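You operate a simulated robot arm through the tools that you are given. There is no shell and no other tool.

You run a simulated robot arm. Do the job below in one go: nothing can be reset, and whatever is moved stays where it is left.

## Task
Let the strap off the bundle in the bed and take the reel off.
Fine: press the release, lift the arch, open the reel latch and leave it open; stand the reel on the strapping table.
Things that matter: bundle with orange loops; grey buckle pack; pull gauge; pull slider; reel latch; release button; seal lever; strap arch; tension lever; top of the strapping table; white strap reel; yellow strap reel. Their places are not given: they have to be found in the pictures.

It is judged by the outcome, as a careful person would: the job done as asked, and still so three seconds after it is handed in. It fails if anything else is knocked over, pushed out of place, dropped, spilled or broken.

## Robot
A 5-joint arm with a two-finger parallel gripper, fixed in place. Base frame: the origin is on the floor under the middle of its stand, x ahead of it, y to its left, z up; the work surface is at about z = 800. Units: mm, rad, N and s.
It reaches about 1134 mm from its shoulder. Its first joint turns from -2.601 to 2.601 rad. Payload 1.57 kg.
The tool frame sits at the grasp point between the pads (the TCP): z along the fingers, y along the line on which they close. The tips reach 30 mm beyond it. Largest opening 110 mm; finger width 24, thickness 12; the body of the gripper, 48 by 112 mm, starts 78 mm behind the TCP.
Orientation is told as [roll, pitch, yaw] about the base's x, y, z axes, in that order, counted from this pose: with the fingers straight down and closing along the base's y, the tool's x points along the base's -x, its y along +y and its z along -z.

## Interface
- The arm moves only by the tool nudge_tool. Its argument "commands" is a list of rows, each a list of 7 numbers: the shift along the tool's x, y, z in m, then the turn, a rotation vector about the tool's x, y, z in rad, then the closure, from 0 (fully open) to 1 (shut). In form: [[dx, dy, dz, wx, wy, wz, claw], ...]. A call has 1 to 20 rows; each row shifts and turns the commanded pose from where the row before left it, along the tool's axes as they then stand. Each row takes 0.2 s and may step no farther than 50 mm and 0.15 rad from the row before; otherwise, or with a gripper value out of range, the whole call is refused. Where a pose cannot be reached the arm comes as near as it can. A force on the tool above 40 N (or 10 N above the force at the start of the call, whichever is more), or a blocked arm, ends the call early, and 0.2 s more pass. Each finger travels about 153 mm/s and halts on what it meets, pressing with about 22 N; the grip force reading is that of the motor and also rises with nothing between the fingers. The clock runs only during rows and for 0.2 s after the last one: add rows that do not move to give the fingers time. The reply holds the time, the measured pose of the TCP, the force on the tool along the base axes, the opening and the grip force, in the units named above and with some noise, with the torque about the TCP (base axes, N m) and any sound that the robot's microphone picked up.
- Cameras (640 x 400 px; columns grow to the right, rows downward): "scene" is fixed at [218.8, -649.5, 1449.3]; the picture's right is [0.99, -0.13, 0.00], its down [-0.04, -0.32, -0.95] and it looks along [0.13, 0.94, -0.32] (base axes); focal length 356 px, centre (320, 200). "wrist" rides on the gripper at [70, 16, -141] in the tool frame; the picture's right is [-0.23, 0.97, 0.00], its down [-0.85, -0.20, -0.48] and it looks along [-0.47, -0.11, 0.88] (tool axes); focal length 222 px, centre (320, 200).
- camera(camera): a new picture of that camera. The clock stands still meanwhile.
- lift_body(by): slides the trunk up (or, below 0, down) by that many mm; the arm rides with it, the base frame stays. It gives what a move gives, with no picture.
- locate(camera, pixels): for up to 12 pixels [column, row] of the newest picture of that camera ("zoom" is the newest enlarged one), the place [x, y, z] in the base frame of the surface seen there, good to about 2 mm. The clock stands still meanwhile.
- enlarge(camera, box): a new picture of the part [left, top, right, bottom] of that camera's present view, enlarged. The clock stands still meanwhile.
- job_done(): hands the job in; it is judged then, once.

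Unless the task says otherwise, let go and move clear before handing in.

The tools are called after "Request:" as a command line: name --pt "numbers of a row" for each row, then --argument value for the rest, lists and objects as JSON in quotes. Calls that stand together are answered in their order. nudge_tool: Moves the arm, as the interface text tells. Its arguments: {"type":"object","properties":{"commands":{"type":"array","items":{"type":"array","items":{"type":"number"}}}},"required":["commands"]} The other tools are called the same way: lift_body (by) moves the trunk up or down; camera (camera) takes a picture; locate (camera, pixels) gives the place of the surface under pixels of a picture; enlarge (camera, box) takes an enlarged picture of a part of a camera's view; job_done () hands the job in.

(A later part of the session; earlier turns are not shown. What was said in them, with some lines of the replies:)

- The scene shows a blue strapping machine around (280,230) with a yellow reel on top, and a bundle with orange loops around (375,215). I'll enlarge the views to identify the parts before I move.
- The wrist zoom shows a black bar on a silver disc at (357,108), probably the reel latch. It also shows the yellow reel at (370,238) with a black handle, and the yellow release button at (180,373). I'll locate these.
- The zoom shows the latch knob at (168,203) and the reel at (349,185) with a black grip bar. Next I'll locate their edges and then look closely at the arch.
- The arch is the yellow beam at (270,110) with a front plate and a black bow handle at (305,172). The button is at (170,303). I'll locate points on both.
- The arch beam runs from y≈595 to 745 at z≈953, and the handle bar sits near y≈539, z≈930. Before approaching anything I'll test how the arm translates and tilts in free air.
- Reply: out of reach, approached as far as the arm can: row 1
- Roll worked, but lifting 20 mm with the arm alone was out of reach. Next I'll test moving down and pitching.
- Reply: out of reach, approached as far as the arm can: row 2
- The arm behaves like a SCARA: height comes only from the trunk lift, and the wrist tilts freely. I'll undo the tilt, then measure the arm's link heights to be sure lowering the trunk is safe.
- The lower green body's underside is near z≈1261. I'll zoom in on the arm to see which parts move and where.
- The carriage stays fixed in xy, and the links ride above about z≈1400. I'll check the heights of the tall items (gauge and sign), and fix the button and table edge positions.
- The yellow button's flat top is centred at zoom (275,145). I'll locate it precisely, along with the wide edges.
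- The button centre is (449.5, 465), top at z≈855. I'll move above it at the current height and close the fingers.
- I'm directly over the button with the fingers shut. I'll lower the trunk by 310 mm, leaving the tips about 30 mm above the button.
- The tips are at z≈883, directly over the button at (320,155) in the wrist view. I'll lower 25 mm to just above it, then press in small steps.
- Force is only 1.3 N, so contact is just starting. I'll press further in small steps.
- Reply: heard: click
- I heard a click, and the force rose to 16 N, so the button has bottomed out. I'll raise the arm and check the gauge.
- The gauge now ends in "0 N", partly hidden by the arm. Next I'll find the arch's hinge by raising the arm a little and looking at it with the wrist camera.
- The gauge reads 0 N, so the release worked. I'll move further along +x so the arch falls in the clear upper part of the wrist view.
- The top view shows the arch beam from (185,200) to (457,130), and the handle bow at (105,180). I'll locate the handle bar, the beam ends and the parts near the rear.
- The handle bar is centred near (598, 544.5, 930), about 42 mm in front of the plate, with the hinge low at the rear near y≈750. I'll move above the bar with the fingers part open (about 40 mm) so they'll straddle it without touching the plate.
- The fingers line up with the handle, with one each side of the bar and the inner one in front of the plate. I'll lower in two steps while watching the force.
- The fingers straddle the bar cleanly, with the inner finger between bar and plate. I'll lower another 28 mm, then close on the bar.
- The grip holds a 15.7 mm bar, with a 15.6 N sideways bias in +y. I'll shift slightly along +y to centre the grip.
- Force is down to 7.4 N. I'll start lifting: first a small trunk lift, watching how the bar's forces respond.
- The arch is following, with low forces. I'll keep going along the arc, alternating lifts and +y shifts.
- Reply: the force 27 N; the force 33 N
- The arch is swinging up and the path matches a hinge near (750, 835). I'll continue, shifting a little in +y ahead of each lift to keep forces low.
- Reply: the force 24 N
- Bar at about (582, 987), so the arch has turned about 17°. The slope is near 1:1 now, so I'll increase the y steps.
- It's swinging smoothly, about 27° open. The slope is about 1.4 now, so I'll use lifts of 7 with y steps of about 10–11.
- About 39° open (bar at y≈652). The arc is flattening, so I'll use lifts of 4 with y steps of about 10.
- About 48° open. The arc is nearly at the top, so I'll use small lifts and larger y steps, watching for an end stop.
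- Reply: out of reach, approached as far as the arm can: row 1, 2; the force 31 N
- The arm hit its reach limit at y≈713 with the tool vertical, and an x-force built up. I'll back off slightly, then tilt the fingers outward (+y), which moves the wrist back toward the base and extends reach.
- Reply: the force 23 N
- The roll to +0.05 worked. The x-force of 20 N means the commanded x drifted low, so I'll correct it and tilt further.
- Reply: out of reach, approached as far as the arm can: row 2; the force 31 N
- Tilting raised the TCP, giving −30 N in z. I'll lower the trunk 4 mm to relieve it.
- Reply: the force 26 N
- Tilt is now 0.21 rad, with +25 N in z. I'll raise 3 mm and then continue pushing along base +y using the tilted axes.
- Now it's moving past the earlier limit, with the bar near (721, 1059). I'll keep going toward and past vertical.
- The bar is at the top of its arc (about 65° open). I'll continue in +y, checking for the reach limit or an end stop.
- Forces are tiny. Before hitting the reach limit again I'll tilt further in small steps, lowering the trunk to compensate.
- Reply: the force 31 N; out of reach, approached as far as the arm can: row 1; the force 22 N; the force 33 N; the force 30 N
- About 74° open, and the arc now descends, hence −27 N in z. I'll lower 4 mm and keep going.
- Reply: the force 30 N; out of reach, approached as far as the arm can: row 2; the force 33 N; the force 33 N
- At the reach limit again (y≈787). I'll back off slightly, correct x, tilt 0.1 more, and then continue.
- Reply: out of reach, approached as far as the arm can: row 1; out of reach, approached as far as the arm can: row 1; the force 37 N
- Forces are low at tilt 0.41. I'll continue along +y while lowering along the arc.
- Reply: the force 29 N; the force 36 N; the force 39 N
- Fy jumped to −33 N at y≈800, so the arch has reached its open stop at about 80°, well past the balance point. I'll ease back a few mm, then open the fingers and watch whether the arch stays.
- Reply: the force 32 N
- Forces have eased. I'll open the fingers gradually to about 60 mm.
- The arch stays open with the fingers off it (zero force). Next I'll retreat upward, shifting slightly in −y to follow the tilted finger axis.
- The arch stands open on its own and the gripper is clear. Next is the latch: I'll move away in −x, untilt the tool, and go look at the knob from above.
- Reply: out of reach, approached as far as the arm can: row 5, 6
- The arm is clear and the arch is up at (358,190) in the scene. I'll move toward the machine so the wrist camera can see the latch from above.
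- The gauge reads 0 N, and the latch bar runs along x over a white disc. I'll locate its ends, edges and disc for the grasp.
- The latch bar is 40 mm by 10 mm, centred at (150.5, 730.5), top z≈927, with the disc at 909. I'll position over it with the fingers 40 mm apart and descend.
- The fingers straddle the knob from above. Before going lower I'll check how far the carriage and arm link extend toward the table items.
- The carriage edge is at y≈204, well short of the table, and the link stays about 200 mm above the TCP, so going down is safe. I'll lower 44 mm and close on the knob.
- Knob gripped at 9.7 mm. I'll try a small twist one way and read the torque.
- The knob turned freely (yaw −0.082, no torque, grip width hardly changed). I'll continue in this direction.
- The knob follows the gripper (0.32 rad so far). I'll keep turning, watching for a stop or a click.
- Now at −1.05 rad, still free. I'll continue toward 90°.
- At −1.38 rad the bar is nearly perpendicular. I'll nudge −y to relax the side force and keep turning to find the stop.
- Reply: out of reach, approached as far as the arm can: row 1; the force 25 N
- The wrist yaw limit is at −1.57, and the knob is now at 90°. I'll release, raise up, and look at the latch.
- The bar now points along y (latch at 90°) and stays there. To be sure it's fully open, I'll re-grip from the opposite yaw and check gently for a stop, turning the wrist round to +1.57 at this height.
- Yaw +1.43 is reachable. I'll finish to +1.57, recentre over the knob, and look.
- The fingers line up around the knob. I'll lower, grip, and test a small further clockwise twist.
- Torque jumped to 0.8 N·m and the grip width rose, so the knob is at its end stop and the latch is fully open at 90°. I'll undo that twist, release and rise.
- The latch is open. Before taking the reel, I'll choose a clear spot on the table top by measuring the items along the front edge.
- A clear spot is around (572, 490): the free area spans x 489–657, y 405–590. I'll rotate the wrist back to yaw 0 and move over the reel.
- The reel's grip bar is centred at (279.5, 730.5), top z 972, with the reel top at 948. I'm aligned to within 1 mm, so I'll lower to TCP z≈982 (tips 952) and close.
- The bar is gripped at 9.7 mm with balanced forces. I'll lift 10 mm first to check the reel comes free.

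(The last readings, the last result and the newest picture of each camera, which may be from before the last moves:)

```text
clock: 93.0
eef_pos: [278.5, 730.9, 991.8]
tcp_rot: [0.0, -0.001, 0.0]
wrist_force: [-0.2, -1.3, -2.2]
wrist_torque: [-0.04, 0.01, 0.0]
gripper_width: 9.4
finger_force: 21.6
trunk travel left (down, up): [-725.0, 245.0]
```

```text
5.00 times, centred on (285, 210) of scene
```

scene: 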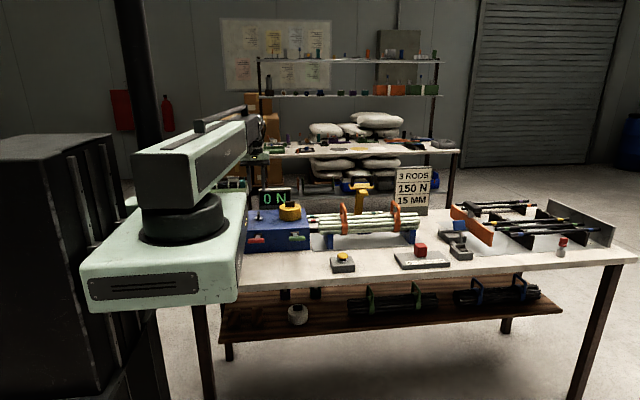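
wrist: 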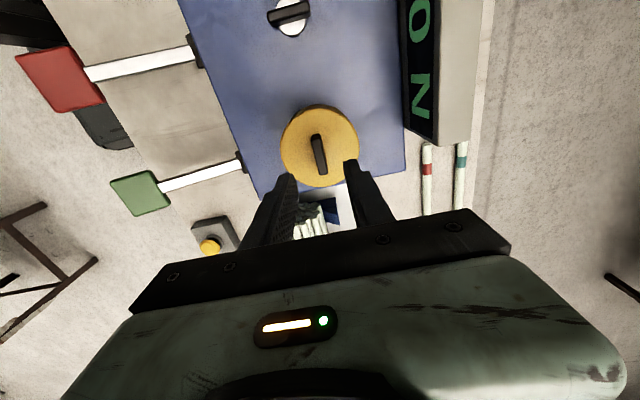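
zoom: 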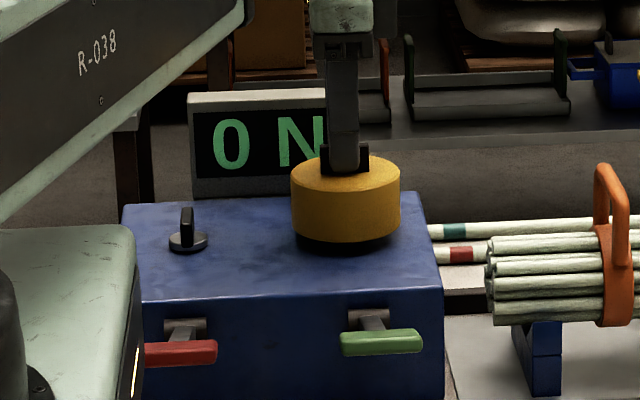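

The reel comes off freely, weighing about 2.2 N. I'll raise it straight up another 90 mm to clear any spindle.

Request:
lift_body --by 100

Request:
enlarge --camera "scene" --box '[240, 150, 340, 250]'

Request:
camera --camera "wrist"

```text
clock: 94.3
eef_pos: [280.5, 730.8, 1090.6]
tcp_rot: [-0.001, -0.003, 0.002]
wrist_force: [0.3, 0.0, -2.3]
wrist_torque: [-0.02, 0.02, 0.02]
gripper_width: 9.9
finger_force: 21.8
trunk travel left (down, up): [-825.0, 145.0]
```

```text
4.00 times, centred on (290, 200) of scene
```

zoom: 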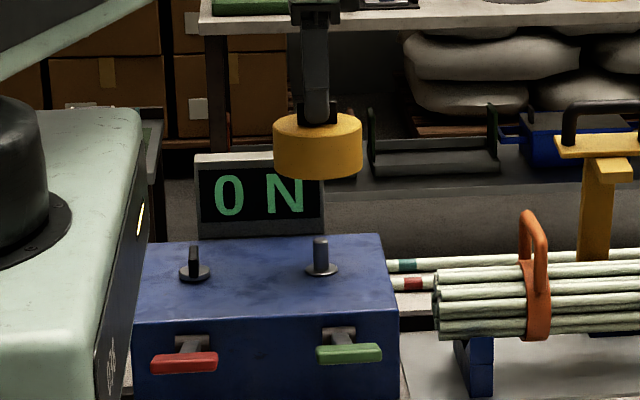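

```text
taken
```

wrist: 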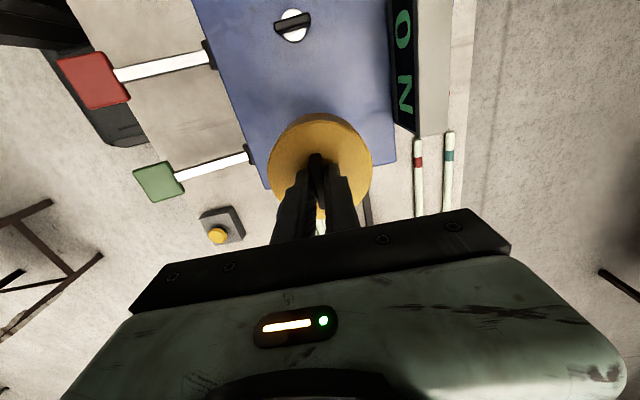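

The reel is clear of its spindle. I'll measure its underside relative to the TCP, then carry it to the clear spot.

Request:
locate --camera "zoom" --pixels '[[318, 176], [318, 178], [318, 160], [290, 174], [345, 174], [318, 135], [321, 240], [275, 150], [361, 150]]'

Request:
nudge_tool --pt "-0.01 -0.008 0 0 0 0 1" --pt "-0.02 -0.016 0 0 0 0 1" --pt "-0.03 -0.025 0 0 0 0 1" --pt "-0.03 -0.025 0 0 0 0 1" --pt "-0.03 -0.025 0 0 0 0 1" --pt "-0.03 -0.025 0 0 0 0 1" --pt "-0.03 -0.025 0 0 0 0 1" --pt "-0.03 -0.025 0 0 0 0 1" --pt "-0.03 -0.025 0 0 0 0 1" --pt "-0.03 -0.025 0 0 0 0 1" --pt "-0.015 -0.012 0 0 0 0 1" --pt "-0.0065 -0.005 0 0 0 0 1" --pt "0 0 0 0 0 0 1"

Request:
camera --camera "scene"

Request:
camera --camera "wrist"

```text
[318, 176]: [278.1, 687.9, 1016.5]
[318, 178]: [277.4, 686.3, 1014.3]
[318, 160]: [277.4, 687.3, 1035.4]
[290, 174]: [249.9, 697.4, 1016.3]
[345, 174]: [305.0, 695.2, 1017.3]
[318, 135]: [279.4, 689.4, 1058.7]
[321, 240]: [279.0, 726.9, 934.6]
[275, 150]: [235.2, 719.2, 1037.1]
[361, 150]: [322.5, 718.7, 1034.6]
```

```text
clock: 97.1
eef_pos: [572.3, 489.1, 1091.8]
tcp_rot: [-0.001, -0.002, -0.001]
wrist_force: [0.6, 1.0, -2.2]
wrist_torque: [0.01, -0.03, -0.01]
gripper_width: 9.6
finger_force: 22.5
trunk travel left (down, up): [-825.0, 145.0]
```

```text
taken
```

scene: 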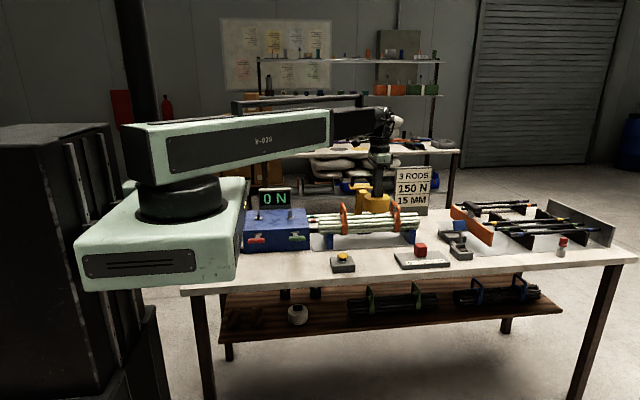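

```text
taken
```

wrist: 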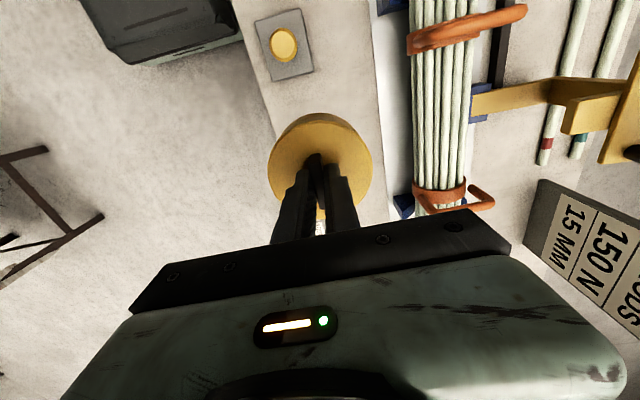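

The reel hangs level over the clear spot at (572, 489). Its underside is about 77 mm below the TCP, so it should touch down near TCP z≈877. I'll lower 190 mm first and look.

Request:
lift_body --by -190

Request:
enlarge --camera "scene" --box '[310, 190, 450, 290]'

Request:
camera --camera "wrist"

```text
clock: 99.2
eef_pos: [572.0, 490.4, 901.7]
tcp_rot: [-0.003, -0.002, 0.001]
wrist_force: [0.7, -0.4, -2.6]
wrist_torque: [0.01, -0.01, -0.05]
gripper_width: 9.9
finger_force: 21.5
trunk travel left (down, up): [-635.0, 335.0]
```

```text
4.00 times, centred on (380, 240) of scene
```

zoom: 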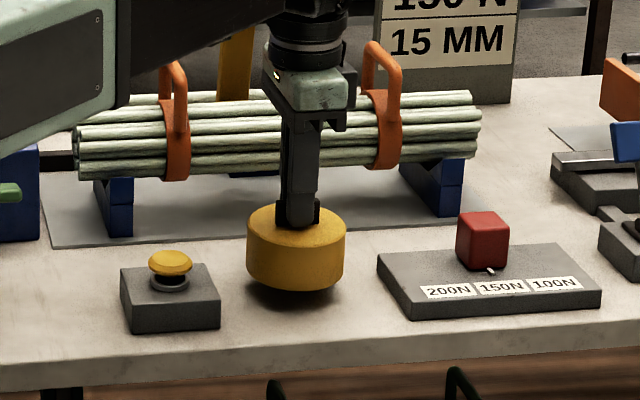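

```text
taken
```

wrist: 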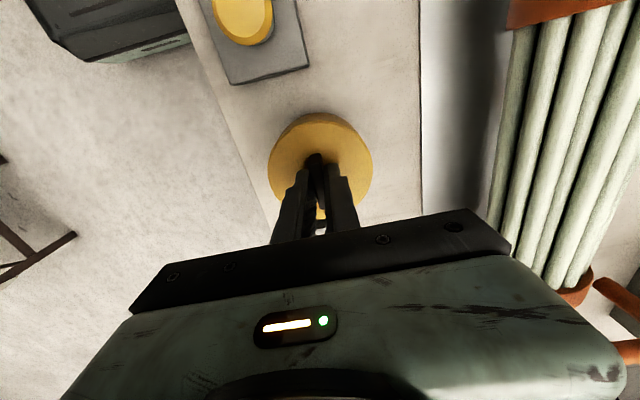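

The reel is about 24 mm above the table with clear space on all sides. I'll lower 18 mm, then go in small steps until it touches.

Request:
lift_body --by -18

Request:
lift_body --by -3

Request:
lift_body --by -2

```text
clock: 99.8
eef_pos: [572.5, 489.8, 883.9]
tcp_rot: [0.002, -0.002, -0.001]
wrist_force: [1.4, 0.6, -3.0]
wrist_torque: [-0.01, 0.02, -0.04]
gripper_width: 9.9
finger_force: 21.7
trunk travel left (down, up): [-617.0, 353.0]
```

```text
clock: 100.3
eef_pos: [571.7, 489.9, 881.0]
tcp_rot: [0.001, -0.001, 0.0]
wrist_force: [0.0, 0.3, -1.7]
wrist_torque: [-0.03, 0.0, -0.02]
gripper_width: 9.4
finger_force: 22.4
trunk travel left (down, up): [-614.0, 356.0]
```

```text
clock: 100.9
eef_pos: [571.4, 490.7, 879.0]
tcp_rot: [0.0, -0.001, 0.001]
wrist_force: [-1.1, 0.1, -0.7]
wrist_torque: [0.03, -0.01, 0.03]
gripper_width: 9.8
finger_force: 22.2
trunk travel left (down, up): [-612.0, 358.0]
```

Request:
lift_body --by -1

Request:
lift_body --by -1

Request:
enlarge --camera "scene" --box '[350, 220, 420, 280]'

```text
clock: 101.4
eef_pos: [571.3, 490.1, 878.8]
tcp_rot: [0.002, -0.004, -0.001]
wrist_force: [5.6, 5.0, 18.3]
wrist_torque: [0.05, 0.22, 0.01]
gripper_width: 9.6
finger_force: 21.9
trunk travel left (down, up): [-611.0, 359.0]
```

```text
clock: 101.9
eef_pos: [571.2, 489.9, 878.8]
tcp_rot: [0.0, -0.002, 0.001]
wrist_force: [3.8, 4.5, 17.6]
wrist_torque: [0.05, -0.04, 0.06]
gripper_width: 9.7
finger_force: 22.1
trunk travel left (down, up): [-610.0, 360.0]
```

```text
6.67 times, centred on (385, 250) of scene
```

zoom: 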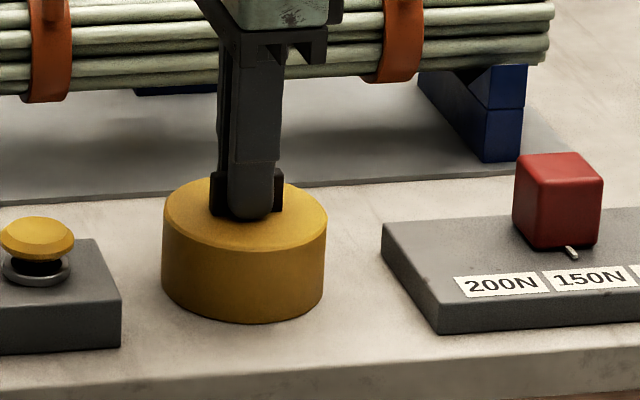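

The reel is on the table (18 N upward). I'll ease up 1 mm to take off the preload, then open the fingers.

Request:
lift_body --by 1

Request:
nudge_tool --pt "0 0 0 0 0 0 0.9" --pt "0 0 0 0 0 0 0.8" --pt "0 0 0 0 0 0 0.64" --pt "0 0 0 0 0 0 0.64"

Request:
camera --camera "wrist"

```text
clock: 102.4
eef_pos: [570.7, 489.8, 877.5]
tcp_rot: [0.0, -0.002, 0.0]
wrist_force: [-0.5, -1.2, -2.6]
wrist_torque: [0.01, -0.02, 0.01]
gripper_width: 9.7
finger_force: 22.3
trunk travel left (down, up): [-611.0, 359.0]
```

```text
clock: 103.4
eef_pos: [570.4, 490.4, 878.2]
tcp_rot: [0.001, -0.002, 0.0]
wrist_force: [0.2, -0.5, 0.1]
wrist_torque: [-0.01, 0.01, 0.01]
gripper_width: 39.5
finger_force: 0.1
trunk travel left (down, up): [-611.0, 359.0]
```

```text
taken
```

wrist: 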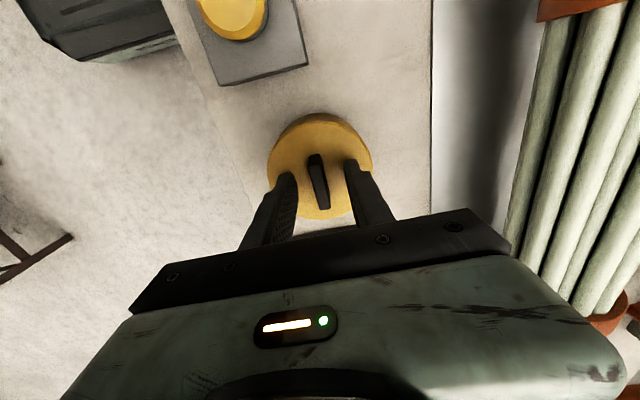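

The fingers are open around the grip bar with no contact. I'll rise straight up, clear of the reel.

Request:
lift_body --by 250

Request:
camera --camera "scene"

Request:
enlarge --camera "scene" --box '[200, 160, 460, 300]'

```text
clock: 106.0
eef_pos: [572.3, 491.3, 1128.4]
tcp_rot: [0.002, -0.001, 0.0]
wrist_force: [0.3, 0.2, 0.5]
wrist_torque: [0.01, 0.02, 0.0]
gripper_width: 39.8
finger_force: 0.1
trunk travel left (down, up): [-861.0, 109.0]
```

```text
taken
```

scene: 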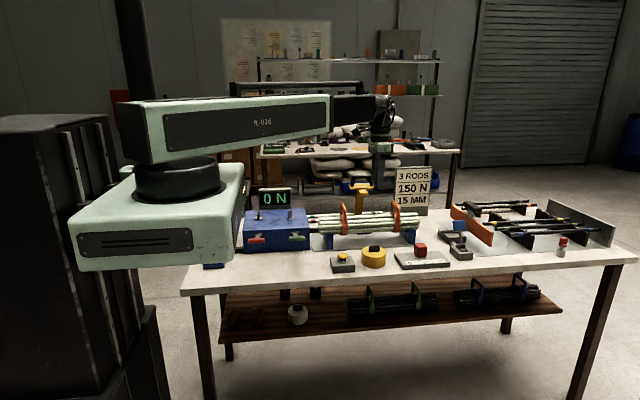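

```text
2.46 times, centred on (330, 230) of scene
```

zoom: 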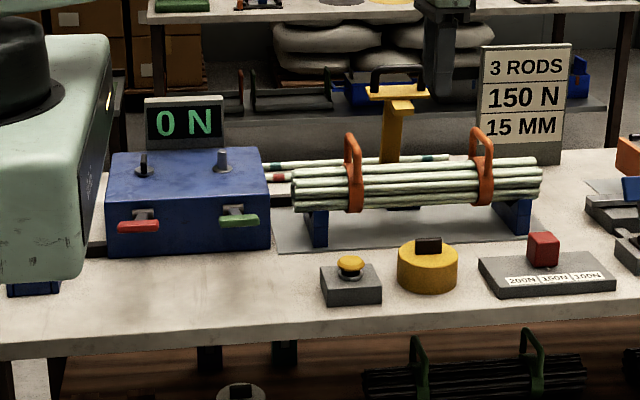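

The gauge reads 0 N, the arch stands open, the latch bar points along y, and the reel stands on the table. I'll raise the arm further to check the hidden area and confirm everything is stable.

Request:
lift_body --by 95

Request:
enlarge --camera "scene" --box '[190, 170, 450, 310]'

Request:
enlarge --camera "scene" --box '[240, 190, 320, 250]'

```text
clock: 107.3
eef_pos: [571.5, 489.8, 1222.5]
tcp_rot: [0.001, -0.002, 0.002]
wrist_force: [-0.2, -0.5, 0.0]
wrist_torque: [-0.01, -0.02, -0.05]
gripper_width: 39.7
finger_force: 0.0
trunk travel left (down, up): [-956.0, 14.0]
```

```text
2.46 times, centred on (320, 240) of scene
```

zoom: 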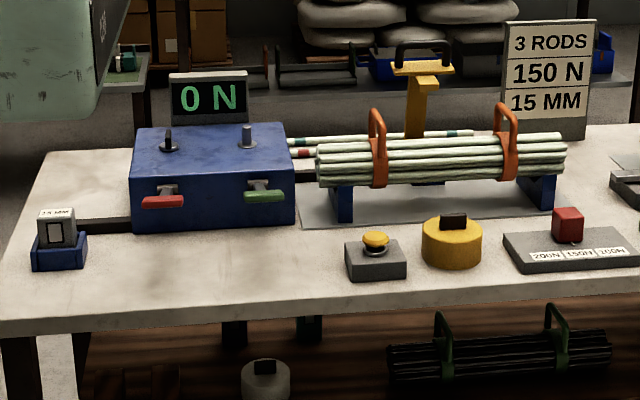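

```text
6.67 times, centred on (280, 220) of scene
```

zoom: 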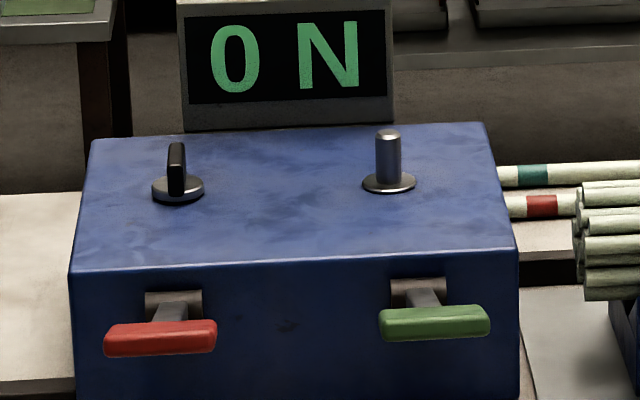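

All the steps are visible in the last pictures: gauge at 0 N, arch standing open at (420,90), latch bar turned 90° at (176,170), spindle empty, and the yellow reel standing at (452,240). The buckle pack, slider, levers and bundle are where they started, and the gripper is clear, so I'm handing in.

Request:
job_done

```text
The job is handed in.
```

The strap is off the bundle, and the yellow reel is standing on the strapping table. I've handed the job in; no verdict has come back yet.

- **Release:** I pressed the button until it clicked, and the pull gauge dropped from 100 N to 0 N.
- **Arch:** it is lifted to its open stop, about 80°, and has stayed there with nothing holding it.
- **Reel latch:** it is turned 90° to its end stop and left open.
- **Reel:** it came straight off its spindle. It stands upright in the clear space at the front of the table, between the release button and the pull slider.

In the last pictures the bundle, both levers, the pull slider and the buckle pack are where they started. The gripper is open and clear of everything.
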